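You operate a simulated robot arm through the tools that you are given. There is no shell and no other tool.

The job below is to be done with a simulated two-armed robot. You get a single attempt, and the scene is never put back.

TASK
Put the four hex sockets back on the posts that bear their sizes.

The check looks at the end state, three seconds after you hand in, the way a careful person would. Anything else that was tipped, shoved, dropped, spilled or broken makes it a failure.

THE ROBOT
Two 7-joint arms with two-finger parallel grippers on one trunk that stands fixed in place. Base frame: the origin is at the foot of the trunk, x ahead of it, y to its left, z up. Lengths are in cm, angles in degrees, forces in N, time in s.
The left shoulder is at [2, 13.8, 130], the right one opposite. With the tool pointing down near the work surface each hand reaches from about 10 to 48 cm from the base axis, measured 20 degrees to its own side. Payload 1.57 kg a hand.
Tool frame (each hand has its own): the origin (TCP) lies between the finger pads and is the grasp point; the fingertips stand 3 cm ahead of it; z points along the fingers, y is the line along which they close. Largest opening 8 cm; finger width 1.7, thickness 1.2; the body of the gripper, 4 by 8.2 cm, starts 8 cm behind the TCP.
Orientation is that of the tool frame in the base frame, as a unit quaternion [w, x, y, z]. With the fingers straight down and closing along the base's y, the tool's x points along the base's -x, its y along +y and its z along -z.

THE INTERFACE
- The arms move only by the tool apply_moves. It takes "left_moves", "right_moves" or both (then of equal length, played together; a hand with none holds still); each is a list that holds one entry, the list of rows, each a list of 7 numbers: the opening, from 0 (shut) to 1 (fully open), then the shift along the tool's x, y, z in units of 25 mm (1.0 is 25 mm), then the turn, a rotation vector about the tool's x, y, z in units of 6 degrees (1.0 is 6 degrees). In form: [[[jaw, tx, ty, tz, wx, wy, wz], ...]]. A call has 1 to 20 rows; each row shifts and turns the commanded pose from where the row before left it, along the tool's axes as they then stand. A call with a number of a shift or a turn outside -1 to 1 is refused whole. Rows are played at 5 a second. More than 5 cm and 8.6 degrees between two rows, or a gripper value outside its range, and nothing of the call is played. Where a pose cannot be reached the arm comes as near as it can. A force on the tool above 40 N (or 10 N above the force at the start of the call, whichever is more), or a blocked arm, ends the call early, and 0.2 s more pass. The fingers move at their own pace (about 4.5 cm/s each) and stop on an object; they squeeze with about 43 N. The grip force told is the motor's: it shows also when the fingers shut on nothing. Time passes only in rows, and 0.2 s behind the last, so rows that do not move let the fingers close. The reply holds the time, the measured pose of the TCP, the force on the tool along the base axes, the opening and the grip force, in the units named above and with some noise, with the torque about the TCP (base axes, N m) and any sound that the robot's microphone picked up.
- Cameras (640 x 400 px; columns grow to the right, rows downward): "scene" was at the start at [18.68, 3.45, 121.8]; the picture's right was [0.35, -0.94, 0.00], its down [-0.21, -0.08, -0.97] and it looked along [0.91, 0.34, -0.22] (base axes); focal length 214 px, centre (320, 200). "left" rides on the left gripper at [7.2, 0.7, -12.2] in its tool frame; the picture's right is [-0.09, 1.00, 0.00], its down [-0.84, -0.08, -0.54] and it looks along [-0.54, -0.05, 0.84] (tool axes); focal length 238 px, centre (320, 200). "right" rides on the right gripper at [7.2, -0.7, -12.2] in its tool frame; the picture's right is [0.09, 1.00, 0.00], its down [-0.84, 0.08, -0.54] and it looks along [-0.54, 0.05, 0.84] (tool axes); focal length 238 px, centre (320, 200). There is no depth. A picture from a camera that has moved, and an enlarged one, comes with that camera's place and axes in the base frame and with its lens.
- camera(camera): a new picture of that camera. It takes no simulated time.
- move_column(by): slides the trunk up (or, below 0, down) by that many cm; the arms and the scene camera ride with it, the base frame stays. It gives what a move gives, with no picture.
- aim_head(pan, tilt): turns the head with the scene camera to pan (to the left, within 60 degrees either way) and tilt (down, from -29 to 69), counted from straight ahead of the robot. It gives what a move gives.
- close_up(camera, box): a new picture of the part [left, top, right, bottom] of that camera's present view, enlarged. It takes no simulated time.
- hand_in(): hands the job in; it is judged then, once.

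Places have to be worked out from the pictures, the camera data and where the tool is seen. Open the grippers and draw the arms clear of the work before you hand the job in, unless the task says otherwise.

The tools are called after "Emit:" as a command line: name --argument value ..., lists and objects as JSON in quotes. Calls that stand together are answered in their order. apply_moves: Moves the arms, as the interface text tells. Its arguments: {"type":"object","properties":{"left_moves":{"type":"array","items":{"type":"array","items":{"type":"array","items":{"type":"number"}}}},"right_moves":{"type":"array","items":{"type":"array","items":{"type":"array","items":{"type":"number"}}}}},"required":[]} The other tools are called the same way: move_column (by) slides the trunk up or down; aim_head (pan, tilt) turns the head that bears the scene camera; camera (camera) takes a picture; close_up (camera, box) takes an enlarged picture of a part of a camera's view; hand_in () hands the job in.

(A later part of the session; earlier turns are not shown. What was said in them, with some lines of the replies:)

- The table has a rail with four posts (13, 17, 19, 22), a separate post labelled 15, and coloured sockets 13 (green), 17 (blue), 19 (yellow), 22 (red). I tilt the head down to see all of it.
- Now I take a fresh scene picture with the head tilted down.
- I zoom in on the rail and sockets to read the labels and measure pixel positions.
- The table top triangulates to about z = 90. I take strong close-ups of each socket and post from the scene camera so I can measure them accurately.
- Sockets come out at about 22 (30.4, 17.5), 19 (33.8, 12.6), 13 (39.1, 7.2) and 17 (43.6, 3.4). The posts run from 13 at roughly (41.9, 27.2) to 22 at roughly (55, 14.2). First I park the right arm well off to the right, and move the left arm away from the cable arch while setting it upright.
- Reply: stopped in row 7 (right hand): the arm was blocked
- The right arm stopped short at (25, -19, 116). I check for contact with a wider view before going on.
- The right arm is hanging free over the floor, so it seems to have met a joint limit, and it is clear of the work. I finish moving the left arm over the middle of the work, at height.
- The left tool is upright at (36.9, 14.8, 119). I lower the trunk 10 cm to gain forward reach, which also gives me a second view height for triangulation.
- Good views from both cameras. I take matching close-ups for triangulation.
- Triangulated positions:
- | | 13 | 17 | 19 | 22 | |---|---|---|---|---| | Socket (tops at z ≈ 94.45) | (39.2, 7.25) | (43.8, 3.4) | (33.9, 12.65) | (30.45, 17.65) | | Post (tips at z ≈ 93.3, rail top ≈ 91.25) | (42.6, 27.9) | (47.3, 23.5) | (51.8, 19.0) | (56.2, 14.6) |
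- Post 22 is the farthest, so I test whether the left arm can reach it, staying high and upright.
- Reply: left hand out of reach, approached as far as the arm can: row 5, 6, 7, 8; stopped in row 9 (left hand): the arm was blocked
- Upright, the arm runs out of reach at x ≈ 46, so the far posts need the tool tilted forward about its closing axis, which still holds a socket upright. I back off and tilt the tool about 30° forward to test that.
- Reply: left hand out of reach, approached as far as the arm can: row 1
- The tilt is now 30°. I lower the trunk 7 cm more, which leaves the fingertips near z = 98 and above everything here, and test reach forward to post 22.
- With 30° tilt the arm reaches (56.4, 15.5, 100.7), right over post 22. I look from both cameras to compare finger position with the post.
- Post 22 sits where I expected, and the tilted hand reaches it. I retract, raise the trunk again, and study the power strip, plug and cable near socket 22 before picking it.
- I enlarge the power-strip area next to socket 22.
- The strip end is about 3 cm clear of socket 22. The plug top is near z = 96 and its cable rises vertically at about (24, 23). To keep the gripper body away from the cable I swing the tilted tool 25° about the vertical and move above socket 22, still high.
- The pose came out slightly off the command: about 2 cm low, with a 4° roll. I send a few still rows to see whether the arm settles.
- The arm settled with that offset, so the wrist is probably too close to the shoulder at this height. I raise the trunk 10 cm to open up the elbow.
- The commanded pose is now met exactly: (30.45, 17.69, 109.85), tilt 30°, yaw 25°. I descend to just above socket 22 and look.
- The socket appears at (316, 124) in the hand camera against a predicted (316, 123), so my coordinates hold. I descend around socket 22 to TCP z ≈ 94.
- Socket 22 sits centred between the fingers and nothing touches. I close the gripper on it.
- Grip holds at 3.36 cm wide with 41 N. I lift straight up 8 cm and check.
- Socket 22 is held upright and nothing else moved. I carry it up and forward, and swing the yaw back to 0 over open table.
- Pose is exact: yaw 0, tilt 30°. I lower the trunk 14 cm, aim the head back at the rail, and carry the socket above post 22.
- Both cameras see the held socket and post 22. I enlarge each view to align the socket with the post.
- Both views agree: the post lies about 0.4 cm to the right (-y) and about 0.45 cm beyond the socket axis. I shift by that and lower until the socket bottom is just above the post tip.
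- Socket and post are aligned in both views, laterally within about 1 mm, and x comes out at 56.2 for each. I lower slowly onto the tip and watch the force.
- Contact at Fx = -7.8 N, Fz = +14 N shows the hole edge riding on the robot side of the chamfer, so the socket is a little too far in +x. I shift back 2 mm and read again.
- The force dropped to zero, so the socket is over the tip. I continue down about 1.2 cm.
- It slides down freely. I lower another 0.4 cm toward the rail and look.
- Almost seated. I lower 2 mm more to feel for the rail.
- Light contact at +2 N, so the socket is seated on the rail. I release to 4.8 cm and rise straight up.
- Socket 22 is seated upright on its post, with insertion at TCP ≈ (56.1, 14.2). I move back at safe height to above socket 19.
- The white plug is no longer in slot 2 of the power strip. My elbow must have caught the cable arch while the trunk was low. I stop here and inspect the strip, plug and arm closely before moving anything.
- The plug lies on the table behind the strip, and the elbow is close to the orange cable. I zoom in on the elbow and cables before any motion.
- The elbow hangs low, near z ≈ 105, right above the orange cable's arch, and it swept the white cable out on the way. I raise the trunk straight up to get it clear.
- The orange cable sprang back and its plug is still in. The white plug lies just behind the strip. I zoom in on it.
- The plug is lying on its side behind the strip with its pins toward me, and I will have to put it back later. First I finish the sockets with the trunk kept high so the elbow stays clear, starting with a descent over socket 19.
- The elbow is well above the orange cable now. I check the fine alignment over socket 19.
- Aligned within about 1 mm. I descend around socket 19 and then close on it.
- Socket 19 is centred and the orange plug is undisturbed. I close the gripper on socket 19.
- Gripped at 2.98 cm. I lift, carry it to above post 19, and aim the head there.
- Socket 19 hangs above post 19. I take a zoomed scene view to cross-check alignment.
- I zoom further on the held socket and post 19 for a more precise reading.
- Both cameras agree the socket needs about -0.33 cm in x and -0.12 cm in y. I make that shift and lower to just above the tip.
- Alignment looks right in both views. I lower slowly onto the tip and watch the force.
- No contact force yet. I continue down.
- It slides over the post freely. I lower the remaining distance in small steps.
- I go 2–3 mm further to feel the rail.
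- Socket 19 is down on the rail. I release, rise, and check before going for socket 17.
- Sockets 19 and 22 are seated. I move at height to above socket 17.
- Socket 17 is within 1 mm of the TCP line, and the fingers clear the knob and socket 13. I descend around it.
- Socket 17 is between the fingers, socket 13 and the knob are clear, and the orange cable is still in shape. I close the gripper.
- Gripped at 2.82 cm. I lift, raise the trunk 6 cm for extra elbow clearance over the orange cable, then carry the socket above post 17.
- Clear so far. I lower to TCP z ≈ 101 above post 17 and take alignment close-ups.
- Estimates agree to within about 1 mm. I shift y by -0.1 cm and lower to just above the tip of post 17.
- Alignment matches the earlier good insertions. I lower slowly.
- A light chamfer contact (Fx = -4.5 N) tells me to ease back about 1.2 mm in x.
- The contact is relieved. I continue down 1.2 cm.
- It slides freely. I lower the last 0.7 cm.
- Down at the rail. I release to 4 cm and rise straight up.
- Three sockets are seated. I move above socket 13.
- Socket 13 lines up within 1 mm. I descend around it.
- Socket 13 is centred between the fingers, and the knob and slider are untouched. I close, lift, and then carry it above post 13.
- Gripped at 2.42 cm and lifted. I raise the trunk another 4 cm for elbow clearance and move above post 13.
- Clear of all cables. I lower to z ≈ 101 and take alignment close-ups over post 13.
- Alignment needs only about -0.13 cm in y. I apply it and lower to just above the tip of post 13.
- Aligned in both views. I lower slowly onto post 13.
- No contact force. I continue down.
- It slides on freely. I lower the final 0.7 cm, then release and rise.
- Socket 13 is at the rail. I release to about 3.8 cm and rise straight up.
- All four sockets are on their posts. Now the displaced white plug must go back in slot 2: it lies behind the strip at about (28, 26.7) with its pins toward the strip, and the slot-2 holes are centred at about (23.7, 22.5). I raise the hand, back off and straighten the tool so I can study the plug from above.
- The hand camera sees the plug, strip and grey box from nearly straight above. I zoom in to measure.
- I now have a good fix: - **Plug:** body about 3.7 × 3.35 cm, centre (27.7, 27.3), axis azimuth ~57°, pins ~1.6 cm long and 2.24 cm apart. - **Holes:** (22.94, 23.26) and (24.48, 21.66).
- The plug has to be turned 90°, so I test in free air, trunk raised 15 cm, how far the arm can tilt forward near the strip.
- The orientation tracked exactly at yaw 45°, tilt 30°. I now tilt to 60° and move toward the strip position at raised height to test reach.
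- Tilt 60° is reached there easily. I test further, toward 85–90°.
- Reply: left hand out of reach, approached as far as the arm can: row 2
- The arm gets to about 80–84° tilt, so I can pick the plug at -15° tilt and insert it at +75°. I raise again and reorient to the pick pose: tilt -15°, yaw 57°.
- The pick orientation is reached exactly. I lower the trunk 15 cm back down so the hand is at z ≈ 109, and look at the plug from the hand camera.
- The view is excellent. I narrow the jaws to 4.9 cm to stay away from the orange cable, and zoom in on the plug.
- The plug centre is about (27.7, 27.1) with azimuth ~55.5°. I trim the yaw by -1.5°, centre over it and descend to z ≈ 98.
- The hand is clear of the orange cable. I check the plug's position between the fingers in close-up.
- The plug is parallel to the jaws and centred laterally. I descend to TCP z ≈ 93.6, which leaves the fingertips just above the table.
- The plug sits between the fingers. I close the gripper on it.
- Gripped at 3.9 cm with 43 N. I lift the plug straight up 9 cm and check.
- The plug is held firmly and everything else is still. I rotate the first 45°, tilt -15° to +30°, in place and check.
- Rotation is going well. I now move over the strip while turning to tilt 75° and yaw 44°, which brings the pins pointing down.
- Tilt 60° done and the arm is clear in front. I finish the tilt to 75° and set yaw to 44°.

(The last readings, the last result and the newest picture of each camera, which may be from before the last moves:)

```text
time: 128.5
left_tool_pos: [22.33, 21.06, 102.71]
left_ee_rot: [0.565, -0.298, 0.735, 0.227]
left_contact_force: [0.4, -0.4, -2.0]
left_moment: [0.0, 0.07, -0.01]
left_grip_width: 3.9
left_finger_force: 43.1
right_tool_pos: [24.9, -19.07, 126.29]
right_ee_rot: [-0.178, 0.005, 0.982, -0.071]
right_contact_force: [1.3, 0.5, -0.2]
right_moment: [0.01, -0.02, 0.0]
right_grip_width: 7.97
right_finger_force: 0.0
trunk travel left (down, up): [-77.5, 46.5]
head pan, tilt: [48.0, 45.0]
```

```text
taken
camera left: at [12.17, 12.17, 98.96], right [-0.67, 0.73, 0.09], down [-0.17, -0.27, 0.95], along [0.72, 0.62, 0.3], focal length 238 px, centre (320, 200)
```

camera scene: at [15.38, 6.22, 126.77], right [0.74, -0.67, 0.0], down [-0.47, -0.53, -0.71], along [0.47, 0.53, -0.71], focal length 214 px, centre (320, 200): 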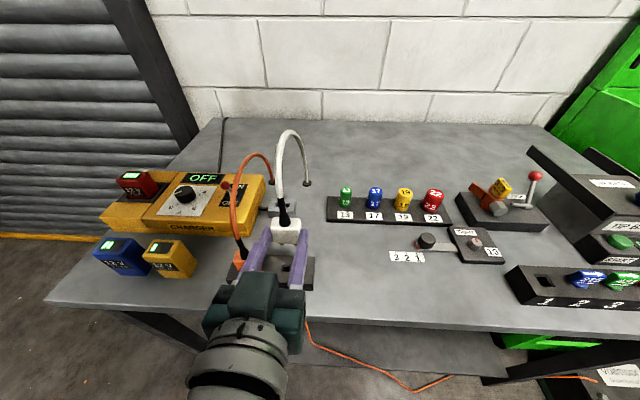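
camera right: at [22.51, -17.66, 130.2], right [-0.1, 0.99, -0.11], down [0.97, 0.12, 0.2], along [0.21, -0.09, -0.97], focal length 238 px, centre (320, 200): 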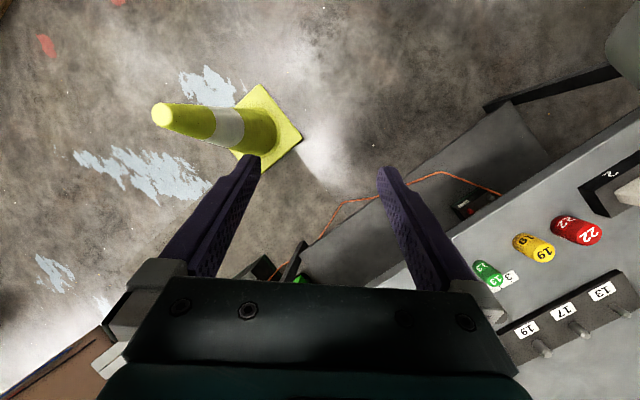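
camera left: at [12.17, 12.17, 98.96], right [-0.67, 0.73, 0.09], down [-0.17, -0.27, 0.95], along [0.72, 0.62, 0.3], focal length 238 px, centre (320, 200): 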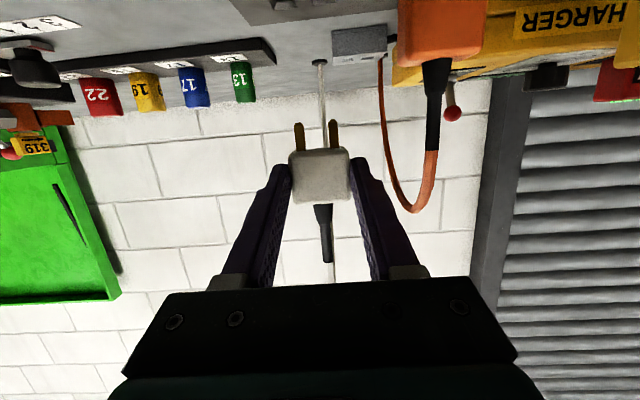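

The pins now point straight down over slot 2. I check alignment from the scene camera in close-up.

Emit:
close_up --camera "scene" --box '[215, 120, 345, 300]'

Emit:
close_up --camera "left" --box '[220, 0, 460, 270]'

```text
2.22 times, centred on (280, 210) of scene
camera zoom: at [15.38, 6.22, 126.77], right [0.74, -0.67, 0.0], down [-0.47, -0.53, -0.71], along [0.47, 0.53, -0.71], focal length 477 px, centre (409, 178)
```

zoom: 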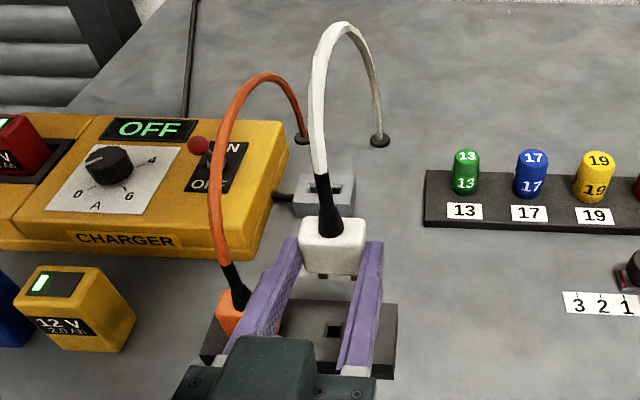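

```text
1.48 times, centred on (340, 135) of left
camera zoom: at [12.17, 12.17, 98.96], right [-0.67, 0.73, 0.09], down [-0.17, -0.27, 0.95], along [0.72, 0.62, 0.3], focal length 353 px, centre (290, 296)
```

zoom: 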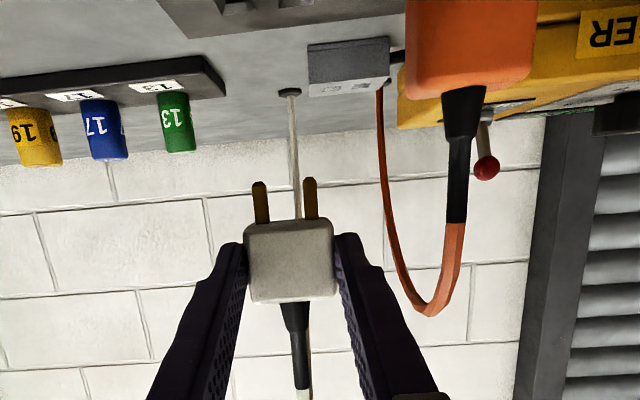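

I zoom tightly on the plug top and the visible slot to measure precisely.

Emit:
close_up --camera "scene" --box '[255, 190, 325, 300]'

```text
3.64 times, centred on (290, 245) of scene
camera zoom: at [15.38, 6.22, 126.77], right [0.74, -0.67, 0.0], down [-0.47, -0.53, -0.71], along [0.47, 0.53, -0.71], focal length 780 px, centre (429, 36)
```

zoom: 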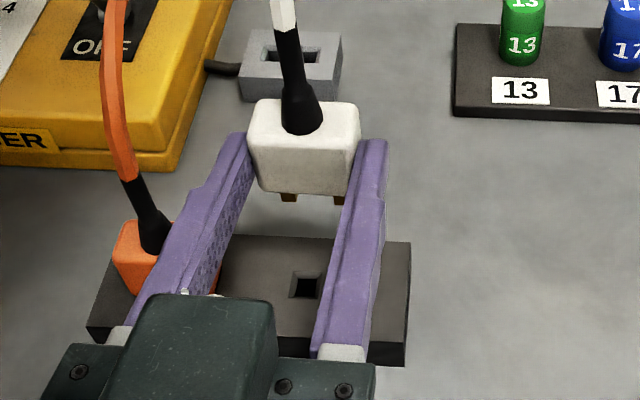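

The plug appears slightly behind the slots. I lower it to just above the strip while easing it about 0.6 cm toward the robot, then look again.

Emit:
apply_moves --left_moves '[[[0, 0.422, -0.001, 0.064, 0, 0, 0], [0, 0.422, -0.001, 0.064, 0, 0, 0], [0, 0.422, -0.001, 0.064, 0, 0, 0], [0, 0.422, -0.001, 0.064, 0, 0, 0], [0, 0.422, -0.001, 0.064, 0, 0, 0], [0, 0, 0, 0, 0, 0, 0]]]'

Emit:
camera --camera "scene"

Emit:
close_up --camera "scene" --box '[245, 210, 325, 310]'

Emit:
camera --camera "left"

```text
time: 129.9
left_tool_pos: [21.86, 20.52, 97.46]
left_ee_rot: [0.564, -0.298, 0.735, 0.228]
left_contact_force: [-0.2, 0.4, -0.7]
left_moment: [-0.01, 0.0, -0.02]
left_grip_width: 3.87
left_finger_force: 43.0
right_tool_pos: [25.19, -19.03, 126.31]
right_ee_rot: [-0.178, 0.005, 0.981, -0.072]
right_contact_force: [-0.2, -0.4, 1.1]
right_moment: [0.01, 0.02, 0.01]
right_grip_width: 8.0
right_finger_force: 0.1
trunk travel left (down, up): [-77.5, 46.5]
head pan, tilt: [48.0, 45.0]
```

```text
taken
camera scene: at [15.38, 6.22, 126.77], right [0.74, -0.67, 0.0], down [-0.47, -0.53, -0.71], along [0.47, 0.53, -0.71], focal length 214 px, centre (320, 200)
```

scene: 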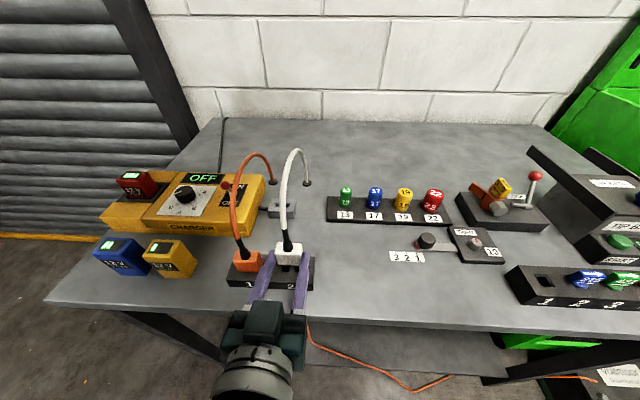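

```text
4.00 times, centred on (285, 260) of scene
camera zoom: at [15.38, 6.22, 126.77], right [0.74, -0.67, 0.0], down [-0.47, -0.53, -0.71], along [0.47, 0.53, -0.71], focal length 858 px, centre (460, -40)
```

zoom: 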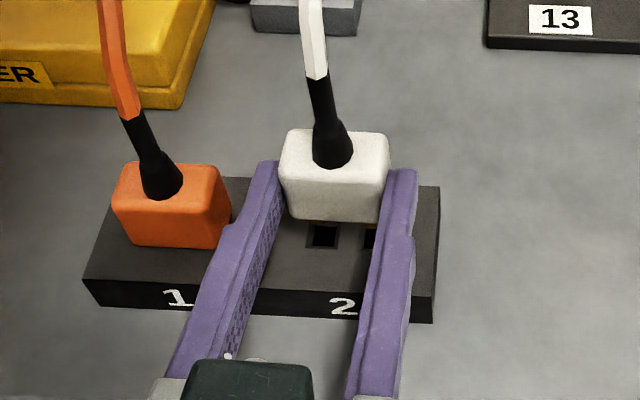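

```text
taken
camera left: at [11.73, 11.77, 93.71], right [-0.68, 0.73, 0.09], down [-0.17, -0.27, 0.95], along [0.72, 0.63, 0.3], focal length 238 px, centre (320, 200)
```

left: 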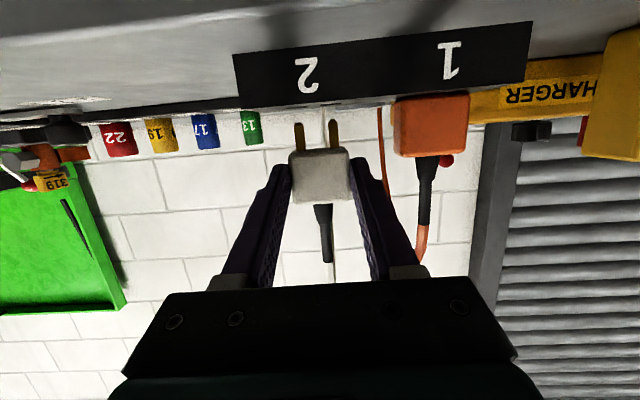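

The pins are just above the slots, and the orange plug is a good reference. I zoom right in on pins and holes.

Emit:
close_up --camera "scene" --box '[270, 235, 318, 285]'

Emit:
close_up --camera "left" --box '[260, 60, 380, 220]'

```text
8.00 times, centred on (294, 260) of scene
camera zoom: at [15.38, 6.22, 126.77], right [0.74, -0.67, 0.0], down [-0.47, -0.53, -0.71], along [0.47, 0.53, -0.71], focal length 1716 px, centre (528, -280)
```

zoom: 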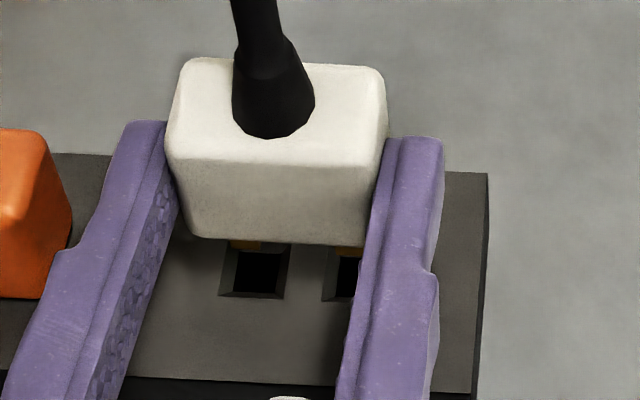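

```text
2.50 times, centred on (320, 140) of left
camera zoom: at [11.73, 11.77, 93.71], right [-0.68, 0.73, 0.09], down [-0.17, -0.27, 0.95], along [0.72, 0.63, 0.3], focal length 596 px, centre (320, 350)
```

zoom: 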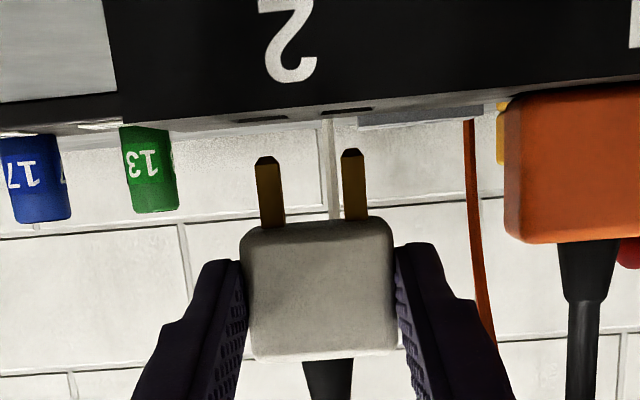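

The hand camera shows the pins laterally in line with the slot holes, and the scene view shows they need about 0.2 cm more toward the back. I apply that and lower the pin tips into the hole mouths.

Emit:
apply_moves --left_moves '[[[0, 0.16, 0.0005, 0.072, 0, 0, 0], [0, 0.16, 0.0005, 0.072, 0, 0, 0], [0, 0.16, 0.0005, 0.072, 0, 0, 0], [0, 0, 0, 0, 0, 0, 0]]]'

Emit:
close_up --camera "scene" --box '[270, 235, 318, 285]'

Emit:
close_up --camera "left" --box '[260, 60, 380, 220]'

```text
time: 130.9
left_tool_pos: [22.03, 20.8, 96.25]
left_ee_rot: [0.566, -0.298, 0.734, 0.228]
left_contact_force: [-7.4, -7.7, 14.3]
left_moment: [0.15, 0.11, 0.13]
left_grip_width: 3.85
left_finger_force: 43.7
right_tool_pos: [24.87, -19.01, 126.24]
right_ee_rot: [-0.178, 0.005, 0.981, -0.072]
right_contact_force: [0.1, 0.5, -0.1]
right_moment: [0.02, -0.03, -0.01]
right_grip_width: 8.02
right_finger_force: 0.1
trunk travel left (down, up): [-77.5, 46.5]
head pan, tilt: [48.0, 45.0]
```

```text
8.00 times, centred on (294, 260) of scene
camera zoom: at [15.34, 6.19, 126.78], right [0.74, -0.67, 0.0], down [-0.47, -0.53, -0.71], along [0.47, 0.53, -0.71], focal length 1716 px, centre (528, -280)
```

zoom: 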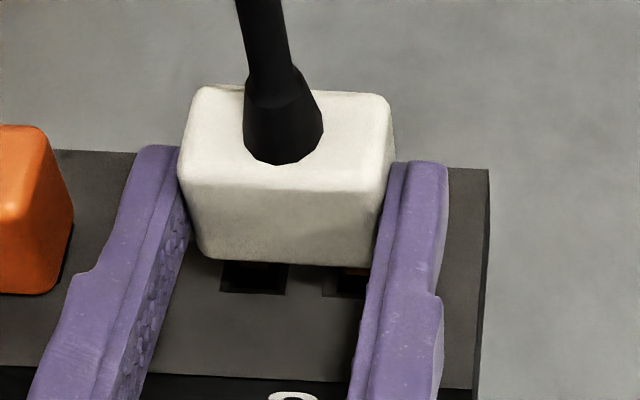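

```text
2.50 times, centred on (320, 140) of left
camera zoom: at [11.82, 11.84, 92.45], right [-0.68, 0.73, 0.09], down [-0.17, -0.27, 0.95], along [0.72, 0.63, 0.3], focal length 596 px, centre (320, 350)
```

zoom: 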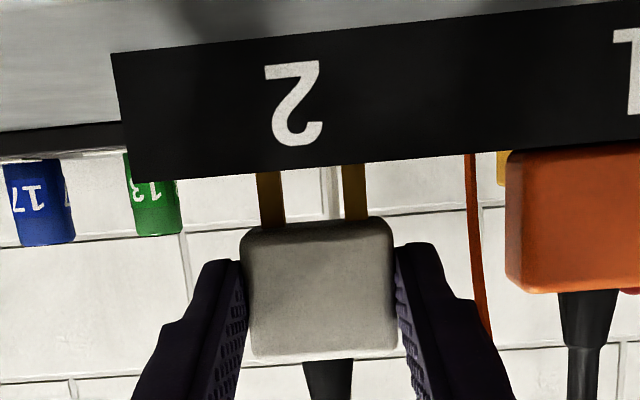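

The contact force (-7.4, -7.7, +14 N) shows the pins touching the back bevel, with lateral alignment good. I shift 1.7 mm toward the front and reread.

Emit:
apply_moves --left_moves '[[[0, 0.0176, 0, -0.0656, 0, 0, 0], [0, 0, 0, 0, 0, 0, 0]]]'

```text
time: 131.5
left_tool_pos: [21.96, 20.71, 95.99]
left_ee_rot: [0.564, -0.297, 0.737, 0.227]
left_contact_force: [-1.4, -1.6, -1.4]
left_moment: [-0.05, 0.09, 0.04]
left_grip_width: 3.89
left_finger_force: 42.7
right_tool_pos: [24.99, -19.05, 126.24]
right_ee_rot: [-0.178, 0.005, 0.981, -0.071]
right_contact_force: [0.2, 0.6, 0.0]
right_moment: [0.01, 0.01, -0.01]
right_grip_width: 8.01
right_finger_force: 0.0
trunk travel left (down, up): [-77.5, 46.5]
head pan, tilt: [48.0, 45.0]
```

The force is nearly gone. I continue down 0.7 cm in small steps.

Emit:
apply_moves --left_moves '[[[0, 0.09, 0, 0.024, 0, 0, 0], [0, 0.09, 0, 0.024, 0, 0, 0], [0, 0.09, 0, 0.024, 0, 0, 0], [0, 0, 0, 0, 0, 0, 0]]]'

Emit:
close_up --camera "scene" --box '[270, 235, 318, 285]'

Emit:
close_up --camera "left" --box '[260, 60, 380, 220]'

```text
time: 132.5
left_tool_pos: [21.9, 20.69, 95.42]
left_ee_rot: [0.565, -0.299, 0.735, 0.228]
left_contact_force: [-3.0, -2.5, 0.2]
left_moment: [-0.06, 0.13, 0.08]
left_grip_width: 3.91
left_finger_force: 42.6
right_tool_pos: [25.01, -19.06, 126.35]
right_ee_rot: [-0.178, 0.005, 0.981, -0.072]
right_contact_force: [-0.4, 0.2, 0.6]
right_moment: [0.0, -0.04, 0.02]
right_grip_width: 8.0
right_finger_force: 0.0
trunk travel left (down, up): [-77.5, 46.5]
head pan, tilt: [48.0, 45.0]
```

```text
8.00 times, centred on (294, 260) of scene
camera zoom: at [15.35, 6.19, 126.76], right [0.74, -0.67, 0.0], down [-0.47, -0.53, -0.71], along [0.47, 0.53, -0.71], focal length 1716 px, centre (528, -280)
```

zoom: 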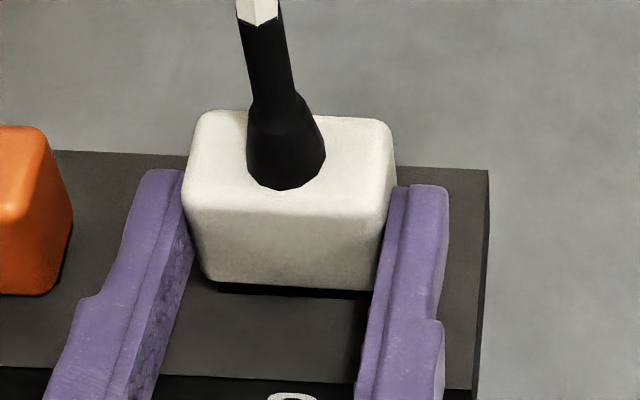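

```text
2.50 times, centred on (320, 140) of left
camera zoom: at [11.76, 11.77, 91.7], right [-0.68, 0.73, 0.09], down [-0.17, -0.27, 0.95], along [0.72, 0.63, 0.3], focal length 596 px, centre (320, 350)
```

zoom: 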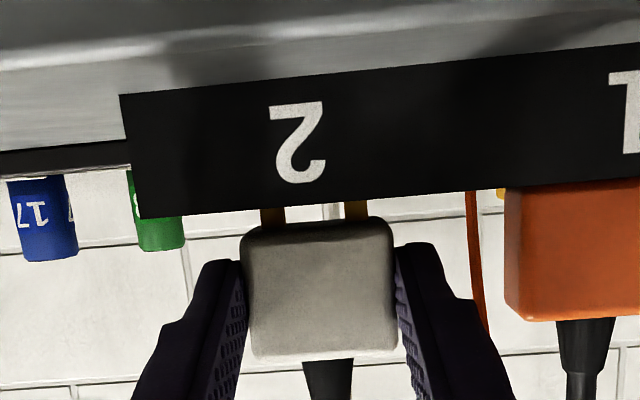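

The pins are sliding in, with about 0.45 cm still to go compared with the orange plug. I push down further in small steps.

Emit:
apply_moves --left_moves '[[[0, 0.06, 0, 0.009, 0, 0, 0], [0, 0.06, 0, 0.009, 0, 0, 0], [0, 0.06, 0, 0.009, 0, 0, 0], [0, 0, 0, 0, 0, 0, 0]]]'

Emit:
close_up --camera "left" --box '[260, 60, 480, 220]'

Emit:
close_up --camera "scene" --box '[225, 220, 325, 300]'

```text
time: 133.5
left_tool_pos: [21.98, 20.63, 94.91]
left_ee_rot: [0.565, -0.298, 0.735, 0.227]
left_contact_force: [0.2, -0.6, -0.2]
left_moment: [-0.02, 0.03, 0.01]
left_grip_width: 3.91
left_finger_force: 43.3
right_tool_pos: [24.91, -19.03, 126.27]
right_ee_rot: [-0.178, 0.004, 0.981, -0.072]
right_contact_force: [-0.2, -0.7, -0.5]
right_moment: [0.01, 0.02, 0.02]
right_grip_width: 7.99
right_finger_force: 0.1
trunk travel left (down, up): [-77.5, 46.5]
head pan, tilt: [48.0, 45.0]
```

```text
2.50 times, centred on (370, 140) of left
camera zoom: at [11.77, 11.76, 91.25], right [-0.68, 0.73, 0.09], down [-0.17, -0.27, 0.95], along [0.72, 0.63, 0.3], focal length 596 px, centre (195, 350)
```

zoom: 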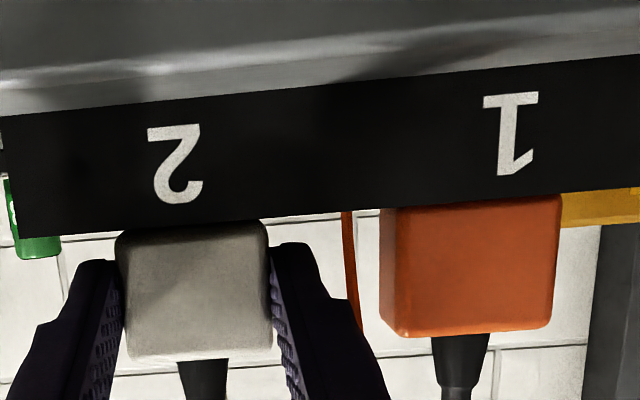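

```text
5.00 times, centred on (275, 260) of scene
camera zoom: at [15.38, 6.22, 126.77], right [0.74, -0.67, 0.0], down [-0.47, -0.53, -0.71], along [0.47, 0.53, -0.71], focal length 1072 px, centre (545, -100)
```

zoom: 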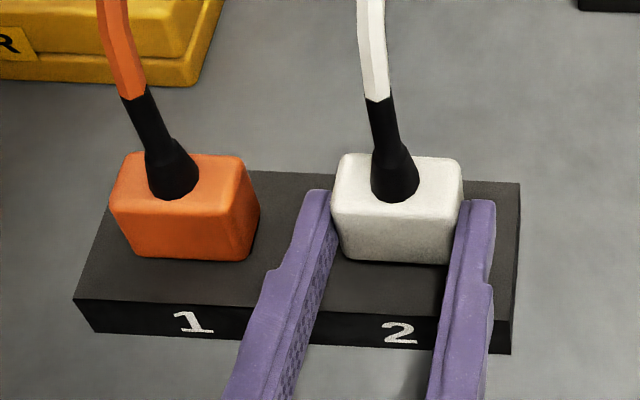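

Nearly flush, like the orange one. I press down 2–3 mm more and watch the force.

Emit:
apply_moves --left_moves '[[[0, 0.04, 0, 0.0107, 0, 0, 0], [0, 0.04, 0, 0.0107, 0, 0, 0], [0, 0, 0, 0, 0, 0, 0]]]'

Emit:
close_up --camera "left" --box '[260, 60, 480, 220]'

Emit:
close_up --camera "scene" --box '[225, 220, 325, 300]'

```text
time: 134.3
left_tool_pos: [21.89, 20.69, 94.75]
left_ee_rot: [0.565, -0.299, 0.735, 0.228]
left_contact_force: [-0.4, -0.4, -0.1]
left_moment: [-0.01, 0.03, 0.01]
left_grip_width: 3.88
left_finger_force: 42.9
right_tool_pos: [25.09, -19.0, 126.3]
right_ee_rot: [-0.178, 0.005, 0.982, -0.071]
right_contact_force: [-0.4, -0.2, 0.1]
right_moment: [0.01, 0.0, 0.01]
right_grip_width: 8.01
right_finger_force: 0.0
trunk travel left (down, up): [-77.5, 46.5]
head pan, tilt: [48.0, 45.0]
```

```text
2.50 times, centred on (370, 140) of left
camera zoom: at [11.76, 11.76, 91.02], right [-0.68, 0.73, 0.09], down [-0.17, -0.27, 0.95], along [0.72, 0.63, 0.3], focal length 596 px, centre (195, 350)
```

zoom: 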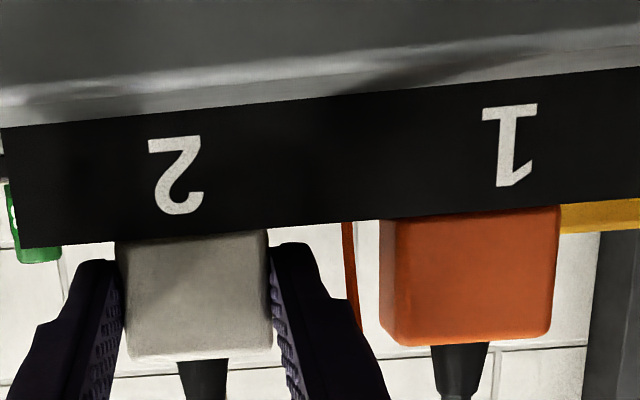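

```text
5.00 times, centred on (275, 260) of scene
camera zoom: at [15.38, 6.22, 126.77], right [0.74, -0.67, 0.0], down [-0.47, -0.53, -0.71], along [0.47, 0.53, -0.71], focal length 1072 px, centre (545, -100)
```

zoom: 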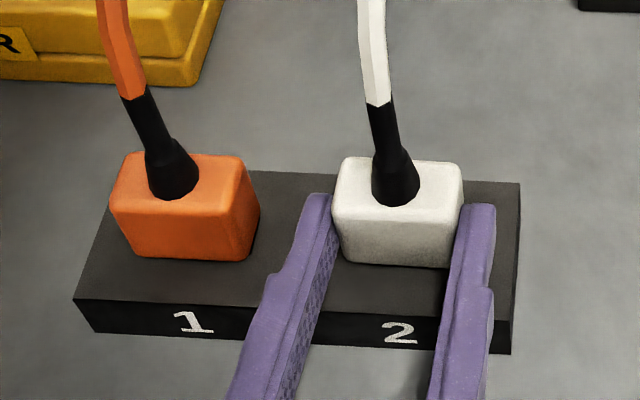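

Still no seating force and it looks about 2 mm proud. I press down another 2 mm.

Emit:
apply_moves --left_moves '[[[0, 0.04, 0, 0.0107, 0, 0, 0], [0, 0.04, 0, 0.0107, 0, 0, 0], [0, 0, 0, 0, 0, 0, 0]]]'

Emit:
close_up --camera "scene" --box '[225, 220, 325, 300]'

```text
time: 135.1
left_tool_pos: [21.92, 20.67, 94.72]
left_ee_rot: [0.567, -0.298, 0.734, 0.228]
left_contact_force: [-9.1, -7.4, 26.4]
left_moment: [0.2, 0.01, 0.1]
left_grip_width: 3.9
left_finger_force: 43.1
right_tool_pos: [24.98, -19.01, 126.33]
right_ee_rot: [-0.178, 0.005, 0.981, -0.071]
right_contact_force: [-0.1, -0.2, -0.3]
right_moment: [0.01, -0.01, -0.06]
right_grip_width: 7.99
right_finger_force: 0.1
trunk travel left (down, up): [-77.5, 46.5]
head pan, tilt: [48.0, 45.0]
```

```text
5.00 times, centred on (275, 260) of scene
camera zoom: at [15.34, 6.22, 126.79], right [0.74, -0.67, 0.0], down [-0.47, -0.53, -0.71], along [0.47, 0.53, -0.71], focal length 1072 px, centre (545, -100)
```

zoom: 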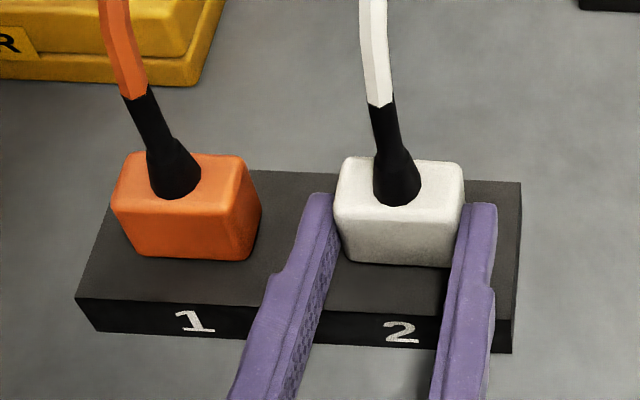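

Fz = 26 N, so the plug has bottomed out flush in slot 2. I relax slightly, open the jaws to 4.9 cm and check that the plug stays put.

Emit:
apply_moves --left_moves '[[[0, -0.06, 0, -0.016, 0, 0, 0], [0, 0, 0, 0, 0, 0, 0], [0.62, 0, 0, 0, 0, 0, 0], [0.62, 0, 0, 0, 0, 0, 0], [0.62, 0, 0, 0, 0, 0, 0]]]'

Emit:
close_up --camera "scene" --box '[225, 220, 325, 300]'

Emit:
close_up --camera "left" --box '[220, 60, 480, 220]'

```text
time: 136.3
left_tool_pos: [21.96, 20.69, 94.79]
left_ee_rot: [0.565, -0.298, 0.735, 0.228]
left_contact_force: [0.1, 0.1, -0.3]
left_moment: [-0.01, -0.01, 0.0]
left_grip_width: 4.98
left_finger_force: 0.1
right_tool_pos: [24.99, -19.17, 126.36]
right_ee_rot: [-0.178, 0.005, 0.981, -0.071]
right_contact_force: [0.2, 0.7, 0.5]
right_moment: [-0.02, 0.0, -0.01]
right_grip_width: 8.03
right_finger_force: 0.1
trunk travel left (down, up): [-77.5, 46.5]
head pan, tilt: [48.0, 45.0]
```

```text
5.00 times, centred on (275, 260) of scene
camera zoom: at [15.39, 6.22, 126.77], right [0.74, -0.67, 0.0], down [-0.47, -0.53, -0.71], along [0.47, 0.53, -0.71], focal length 1072 px, centre (545, -100)
```

zoom: 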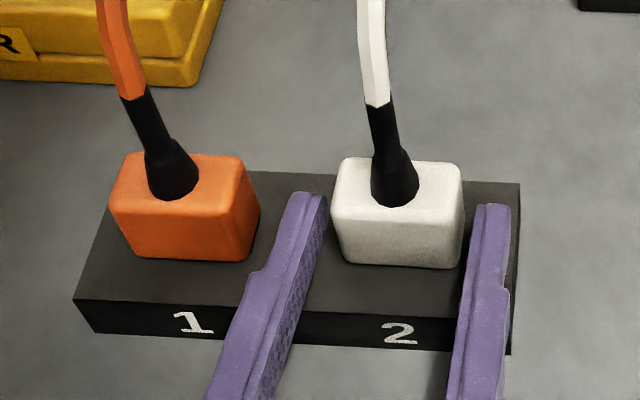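

```text
2.46 times, centred on (350, 140) of left
camera zoom: at [11.76, 11.83, 90.99], right [-0.68, 0.73, 0.09], down [-0.17, -0.27, 0.95], along [0.72, 0.63, 0.3], focal length 587 px, centre (246, 348)
```

zoom: 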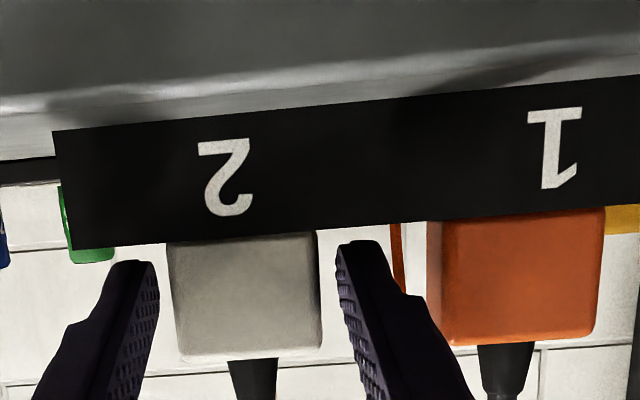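

The white plug stands upright in slot 2, just like the orange one. I withdraw the fingers straight back a few centimetres.

Emit:
apply_moves --left_moves '[[[0.62, 0, 0, -0.35, 0, 0, 0], [0.62, 0, 0, -0.35, 0, 0, 0], [0.62, 0, 0, -0.35, 0, 0, 0], [0.62, 0, 0, -0.35, 0, 0, 0], [0.62, 0, 0, 0, 0, 0, 0]]]'

Emit:
camera --camera "scene"

```text
time: 137.5
left_tool_pos: [19.47, 18.39, 95.69]
left_ee_rot: [0.565, -0.298, 0.736, 0.227]
left_contact_force: [0.4, 0.6, -0.2]
left_moment: [-0.02, -0.04, 0.0]
left_grip_width: 4.95
left_finger_force: 0.1
right_tool_pos: [25.05, -18.93, 126.28]
right_ee_rot: [-0.178, 0.005, 0.981, -0.071]
right_contact_force: [1.0, 0.5, 0.5]
right_moment: [-0.01, 0.02, 0.02]
right_grip_width: 7.99
right_finger_force: 0.1
trunk travel left (down, up): [-77.5, 46.5]
head pan, tilt: [48.0, 45.0]
```

```text
taken
camera scene: at [15.39, 6.22, 126.77], right [0.74, -0.67, 0.0], down [-0.47, -0.53, -0.71], along [0.47, 0.53, -0.71], focal length 214 px, centre (320, 200)
```

scene: 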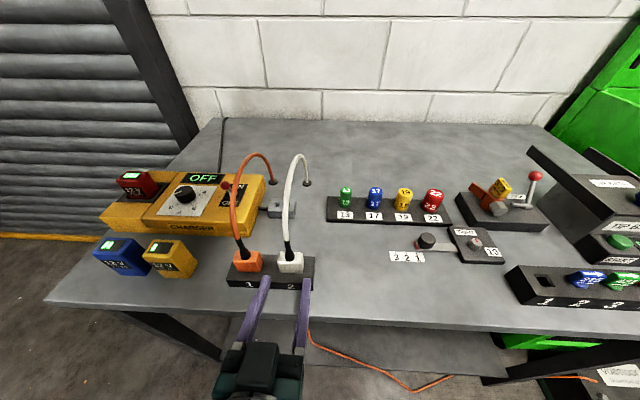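

Clear of the plug. I raise the trunk 15 cm straight up, taking the hand away from the strip and cables.

Emit:
move_column --by 15

Emit:
camera --camera "scene"

```text
time: 139.3
left_tool_pos: [19.53, 18.33, 110.75]
left_ee_rot: [0.566, -0.297, 0.735, 0.227]
left_contact_force: [0.1, 1.3, -0.5]
left_moment: [-0.01, 0.01, 0.0]
left_grip_width: 4.95
left_finger_force: 0.1
right_tool_pos: [25.0, -19.07, 141.34]
right_ee_rot: [-0.178, 0.005, 0.981, -0.072]
right_contact_force: [-0.2, 0.6, 0.0]
right_moment: [0.01, 0.03, 0.0]
right_grip_width: 8.02
right_finger_force: 0.1
trunk travel left (down, up): [-92.5, 31.5]
head pan, tilt: [48.0, 45.0]
```

```text
taken
camera scene: at [15.39, 6.22, 141.77], right [0.74, -0.67, 0.0], down [-0.47, -0.53, -0.71], along [0.47, 0.53, -0.71], focal length 214 px, centre (320, 200)
```

scene: 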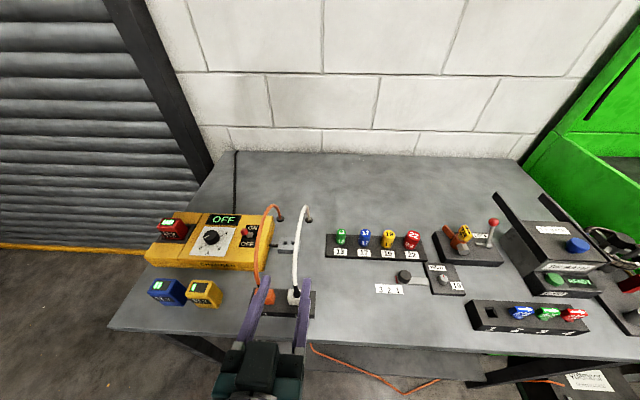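

Both plugs and all four sockets look right from here. I raise the hand more, tilt it back, and swing it right, away from the cables.

Emit:
apply_moves --left_moves '[[[0.62, -0.773, 0, -0.207, 0, 0, 0], [0.62, -0.773, 0, -0.207, 0, 0, 0], [0.62, -0.773, 0, -0.207, 0, 0, 0], [0.62, -0.773, 0, -0.207, 0, 0, 0], [0.62, 0, 0, 0, 0, 1, 0], [0.62, 0, 0, 0, 0, 1, 0], [0.62, 0, 0, 0, 0, 1, 0], [0.62, 0, 0, 0, 0, 1, 0], [0.62, 0, 0, 0, 0, 1, 0], [0.62, 0, 0, 0, 0, 1, 0], [0.62, 0, 0, 0, 0, 1, 0], [0.62, 0, 0, 0, 0, 0.5, 0], [0.62, 0, 0, 0, 0, 0, 0]]]'

```text
time: 142.1
left_tool_pos: [19.46, 18.33, 118.69]
left_ee_rot: [0.24, -0.362, 0.895, 0.097]
left_contact_force: [0.6, 0.8, 0.2]
left_moment: [-0.01, -0.01, 0.0]
left_grip_width: 4.97
left_finger_force: 0.1
right_tool_pos: [25.0, -18.97, 141.29]
right_ee_rot: [-0.178, 0.004, 0.981, -0.072]
right_contact_force: [-0.7, -0.5, 0.1]
right_moment: [0.01, -0.02, 0.01]
right_grip_width: 7.97
right_finger_force: 0.0
trunk travel left (down, up): [-92.5, 31.5]
head pan, tilt: [48.0, 45.0]
```

Now I move right and forward, and turn the hand back to yaw 0.

Emit:
apply_moves --left_moves '[[[0.8, -0.471, -0.7475, -0.036, 0, 0, 0], [0.8, -0.471, -0.7475, -0.036, 0, 0, 0], [0.8, -0.471, -0.7475, -0.036, 0, 0, 0], [0.8, -0.471, -0.7475, -0.036, 0, 0, 0], [0.8, -0.471, -0.7475, -0.036, 0, 0, 0], [0.8, -0.471, -0.7475, -0.036, 0, 0, 0], [1, 0, 0, 0, 0.458, 0, 0.794], [1, 0, 0, 0, 0.458, 0, 0.794], [1, 0, 0, 0, 0.458, 0, 0.794], [1, 0, 0, 0, 0.458, 0, 0.794], [1, 0, 0, 0, 0.458, 0, 0.794], [1, 0, 0, 0, 0.458, 0, 0.794], [1, 0, 0, 0, 0.458, 0, 0.794], [1, 0, 0, 0, 0.458, 0, 0.794], [1, 0, 0, 0, 0, 0, 0]]]'

Emit:
camera --camera "scene"

Emit:
camera --camera "left"

```text
time: 142.9
left_tool_pos: [25.22, 20.07, 120.35]
left_ee_rot: [0.267, -0.311, 0.898, 0.158]
left_contact_force: [-0.3, 0.2, -0.1]
left_moment: [-0.02, -0.01, 0.0]
left_grip_width: 6.39
left_finger_force: 0.0
right_tool_pos: [25.02, -18.99, 141.22]
right_ee_rot: [-0.177, 0.005, 0.982, -0.072]
right_contact_force: [-0.2, 0.2, 0.1]
right_moment: [-0.05, -0.01, -0.02]
right_grip_width: 7.99
right_finger_force: 0.1
trunk travel left (down, up): [-92.5, 31.5]
head pan, tilt: [48.0, 45.0]
stopped in row 4 (left hand): the arm was blocked; the commanded pose is now the measured one
```

```text
taken
camera scene: at [15.38, 6.22, 141.77], right [0.74, -0.67, 0.0], down [-0.47, -0.53, -0.71], along [0.47, 0.53, -0.71], focal length 214 px, centre (320, 200)
```

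scene: 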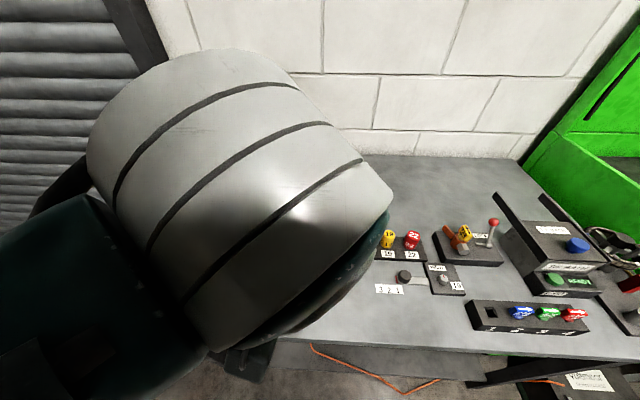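

```text
taken
camera left: at [15.37, 11.7, 126.1], right [-0.58, 0.8, 0.17], down [0.4, 0.1, 0.91], along [0.71, 0.6, -0.37], focal length 238 px, centre (320, 200)
```

left: 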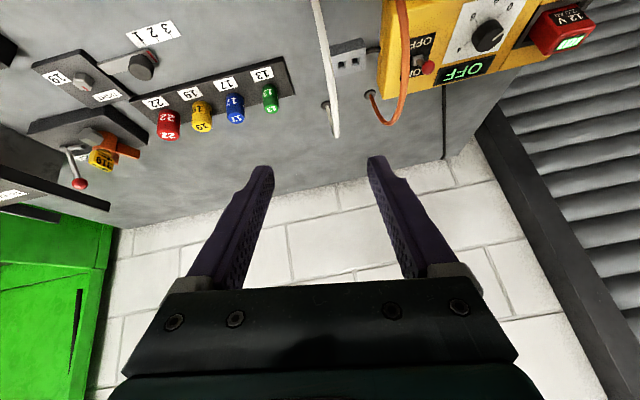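

The wrist met the head, which blocked the move. Nothing on the table is involved. I move the hand forward, away from the head, at the same height.

Emit:
apply_moves --left_moves '[[[0.8, -0.598, -0.147, 0.283, 0, 0, 0], [0.8, -0.598, -0.147, 0.283, 0, 0, 0], [0.8, -0.598, -0.147, 0.283, 0, 0, 0], [0.8, -0.598, -0.147, 0.283, 0, 0, 0], [0.8, 0, 0, 0, 0, 0, 0]]]'

Emit:
camera --camera "scene"

```text
time: 144.1
left_tool_pos: [31.17, 24.38, 121.32]
left_ee_rot: [0.274, -0.299, 0.896, 0.181]
left_contact_force: [0.7, 0.7, 1.1]
left_moment: [-0.02, 0.01, -0.02]
left_grip_width: 6.4
left_finger_force: 0.1
right_tool_pos: [25.05, -19.08, 141.32]
right_ee_rot: [-0.179, 0.004, 0.981, -0.071]
right_contact_force: [0.1, 0.1, 0.7]
right_moment: [0.01, -0.02, 0.0]
right_grip_width: 8.0
right_finger_force: 0.0
trunk travel left (down, up): [-92.5, 31.5]
head pan, tilt: [48.0, 45.0]
```

```text
taken
camera scene: at [15.39, 6.22, 141.77], right [0.74, -0.67, 0.0], down [-0.47, -0.53, -0.71], along [0.47, 0.53, -0.71], focal length 214 px, centre (320, 200)
```

scene: 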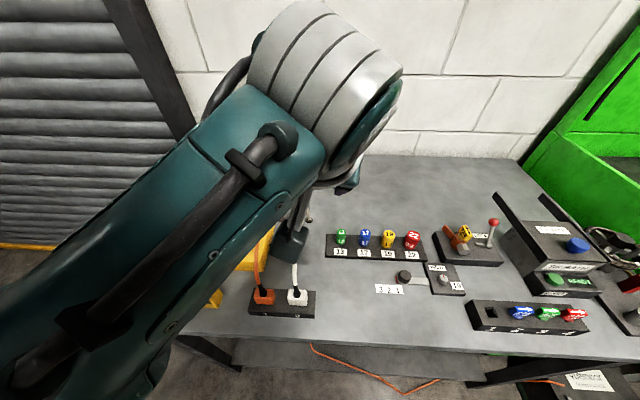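

The arm is free again. I zoom in to verify the plugs, cables and sockets.

Emit:
close_up --camera "scene" --box '[235, 215, 345, 325]'

Emit:
close_up --camera "scene" --box '[310, 205, 480, 310]'

Emit:
camera --camera "left"

```text
3.64 times, centred on (290, 270) of scene
camera zoom: at [15.39, 6.22, 141.77], right [0.74, -0.67, 0.0], down [-0.47, -0.53, -0.71], along [0.47, 0.53, -0.71], focal length 780 px, centre (429, -54)
```

zoom: 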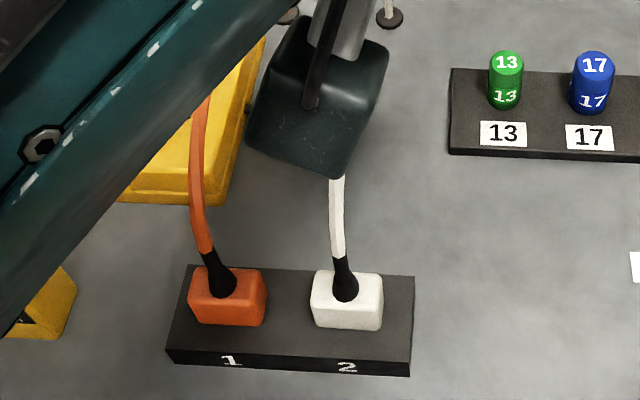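

```text
3.76 times, centred on (395, 258) of scene
camera zoom: at [15.39, 6.22, 141.77], right [0.74, -0.67, 0.0], down [-0.47, -0.53, -0.71], along [0.47, 0.53, -0.71], focal length 807 px, centre (38, -16)
```

zoom: 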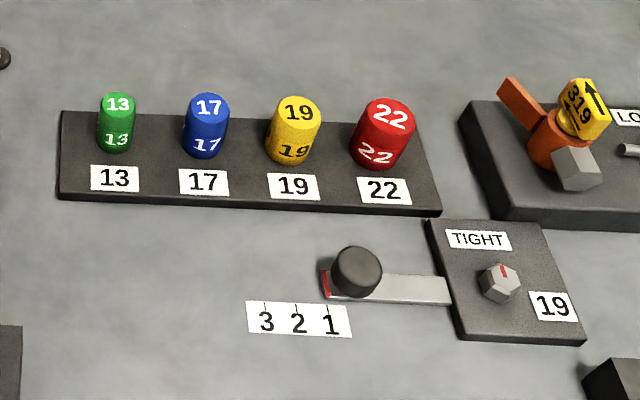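

```text
taken
camera left: at [21.23, 15.94, 126.75], right [-0.57, 0.79, 0.22], down [0.4, 0.04, 0.91], along [0.72, 0.61, -0.34], focal length 238 px, centre (320, 200)
```

left: 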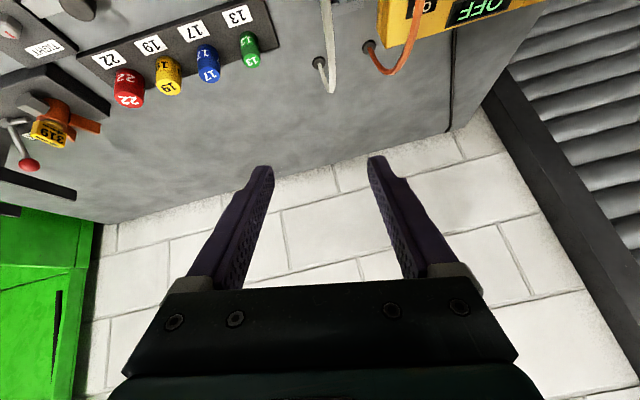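

All four sockets are seated on their own posts, both plugs are in the strip, and the slider, knob and other fixtures look unchanged. I open the left gripper fully and raise the trunk so both arms are well clear.

Emit:
apply_moves --left_moves '[[[1, 0, 0, 0, 0, 0, 0], [1, 0, 0, 0, 0, 0, 0], [1, 0, 0, 0, 0, 0, 0]]]'

Emit:
move_column --by 10

Emit:
aim_head --pan 15 --tilt 50

Emit:
camera --camera "scene"

Emit:
camera --camera "left"

Emit:
camera --camera "right"

```text
time: 144.9
left_tool_pos: [31.22, 24.49, 121.53]
left_ee_rot: [0.275, -0.303, 0.894, 0.181]
left_contact_force: [-0.8, -0.5, -0.7]
left_moment: [0.02, 0.04, -0.01]
left_grip_width: 8.01
left_finger_force: 0.0
right_tool_pos: [24.92, -19.04, 141.31]
right_ee_rot: [-0.177, 0.004, 0.982, -0.072]
right_contact_force: [-0.4, 0.1, 1.3]
right_moment: [0.0, 0.02, 0.06]
right_grip_width: 7.99
right_finger_force: 0.0
trunk travel left (down, up): [-92.5, 31.5]
head pan, tilt: [48.0, 45.0]
```

```text
time: 146.3
left_tool_pos: [31.1, 24.5, 131.35]
left_ee_rot: [0.274, -0.301, 0.895, 0.181]
left_contact_force: [-0.1, -0.3, 0.4]
left_moment: [0.03, 0.0, -0.01]
left_grip_width: 8.02
left_finger_force: 0.0
right_tool_pos: [24.94, -19.09, 151.28]
right_ee_rot: [-0.178, 0.005, 0.981, -0.071]
right_contact_force: [0.2, 1.1, -0.4]
right_moment: [0.0, 0.0, 0.01]
right_grip_width: 7.98
right_finger_force: 0.0
trunk travel left (down, up): [-102.5, 21.5]
head pan, tilt: [48.0, 45.0]
```

```text
time: 147.2
left_tool_pos: [31.2, 24.34, 131.33]
left_ee_rot: [0.274, -0.301, 0.895, 0.181]
left_contact_force: [-0.5, 0.6, 0.0]
left_moment: [-0.03, -0.02, 0.02]
left_grip_width: 8.0
left_finger_force: 0.0
right_tool_pos: [25.01, -19.03, 151.34]
right_ee_rot: [-0.178, 0.005, 0.981, -0.072]
right_contact_force: [-0.2, 0.9, 0.4]
right_moment: [0.01, 0.01, 0.0]
right_grip_width: 8.0
right_finger_force: 0.0
trunk travel left (down, up): [-102.5, 21.5]
head pan, tilt: [15.0, 50.0]
```

```text
taken
camera scene: at [17.38, 2.18, 151.08], right [0.26, -0.97, 0.0], down [-0.74, -0.2, -0.64], along [0.62, 0.17, -0.77], focal length 214 px, centre (320, 200)
```

scene: 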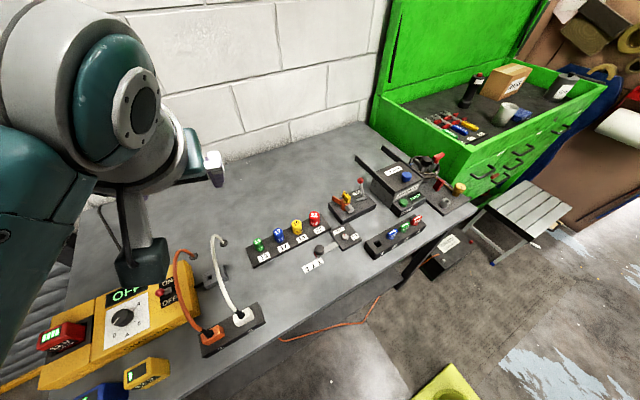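

```text
taken
camera left: at [21.29, 15.98, 136.8], right [-0.57, 0.79, 0.21], down [0.4, 0.05, 0.91], along [0.71, 0.61, -0.34], focal length 238 px, centre (320, 200)
```

left: 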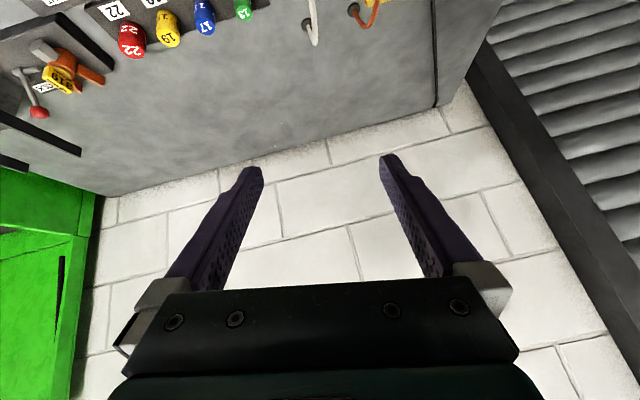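

```text
taken
camera right: at [22.5, -17.69, 165.2], right [-0.1, 0.99, -0.11], down [0.97, 0.12, 0.2], along [0.21, -0.09, -0.97], focal length 238 px, centre (320, 200)
```

right: 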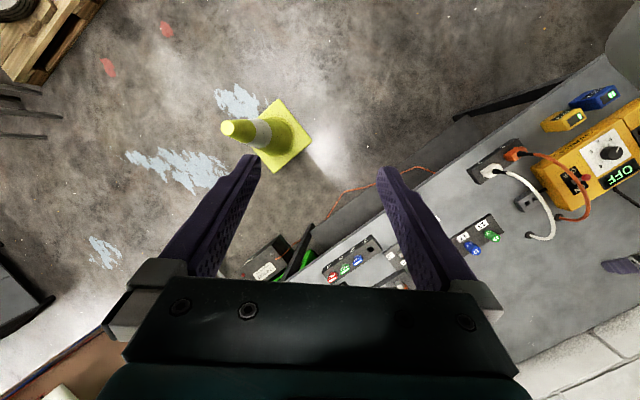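

A final close-up check of the rail and of the strip, grey box and charger area.

Emit:
close_up --camera "scene" --box '[230, 190, 390, 290]'

Emit:
close_up --camera "scene" --box '[80, 220, 300, 380]'

```text
4.00 times, centred on (310, 240) of scene
camera zoom: at [17.38, 2.18, 151.08], right [0.26, -0.97, 0.0], down [-0.74, -0.2, -0.64], along [0.62, 0.17, -0.77], focal length 858 px, centre (360, 40)
```

zoom: 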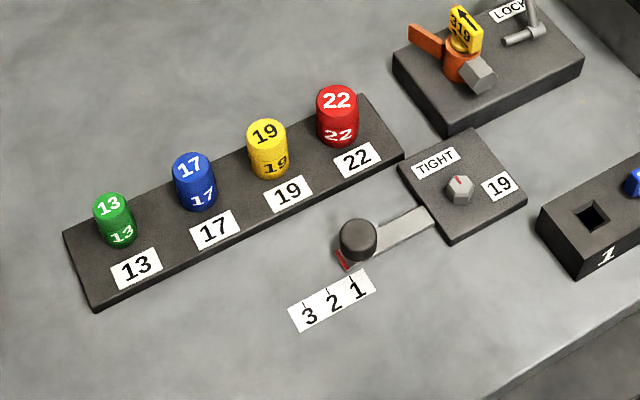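

```text
2.50 times, centred on (190, 300) of scene
camera zoom: at [17.38, 2.18, 151.08], right [0.26, -0.97, 0.0], down [-0.74, -0.2, -0.64], along [0.62, 0.17, -0.77], focal length 536 px, centre (645, -50)
```

zoom: 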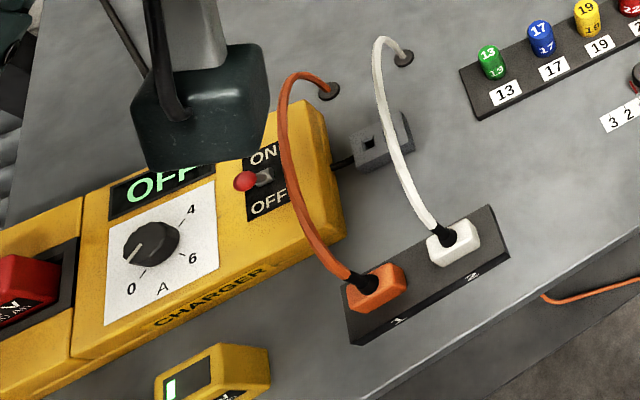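

All four sockets are seated on the matching posts, both plugs are in the strip with natural cable arcs, nothing else is displaced, and both arms are clear with grippers open. I hand in.

Emit:
hand_in

```text
The job is handed in.
```

The four hex sockets (13, 17, 19 and 22) are back on the posts that bear their sizes, seated upright on the rail. I also caused one mishap that I had to undo.

- **Mishap:** while backing the left arm away after placing socket 22, its elbow caught the white charger cable. That pulled the white plug out of slot 2 of the power strip.
- **Repair:** I picked the plug up, turned it pins-down and pressed it back in until it bottomed out. It now sits level with the orange plug, but that judgement comes only from the camera views and the push-back force.
- **Orange cable:** the elbow also came very close to the orange cable, or pressed on it, at the same moment. It sprang back to its arch and its plug stayed in.
- **Everything else:** the grey box, charger, slider and the rest looked unchanged in my final close-ups. I could not repeat the starting camera view exactly, so small shifts could have gone unseen.
- **Later bump:** the left wrist touched the robot's own head while I was withdrawing the arm. Nothing on the table was involved.

Before handing in, I opened both grippers fully and raised the arms well clear of the table.
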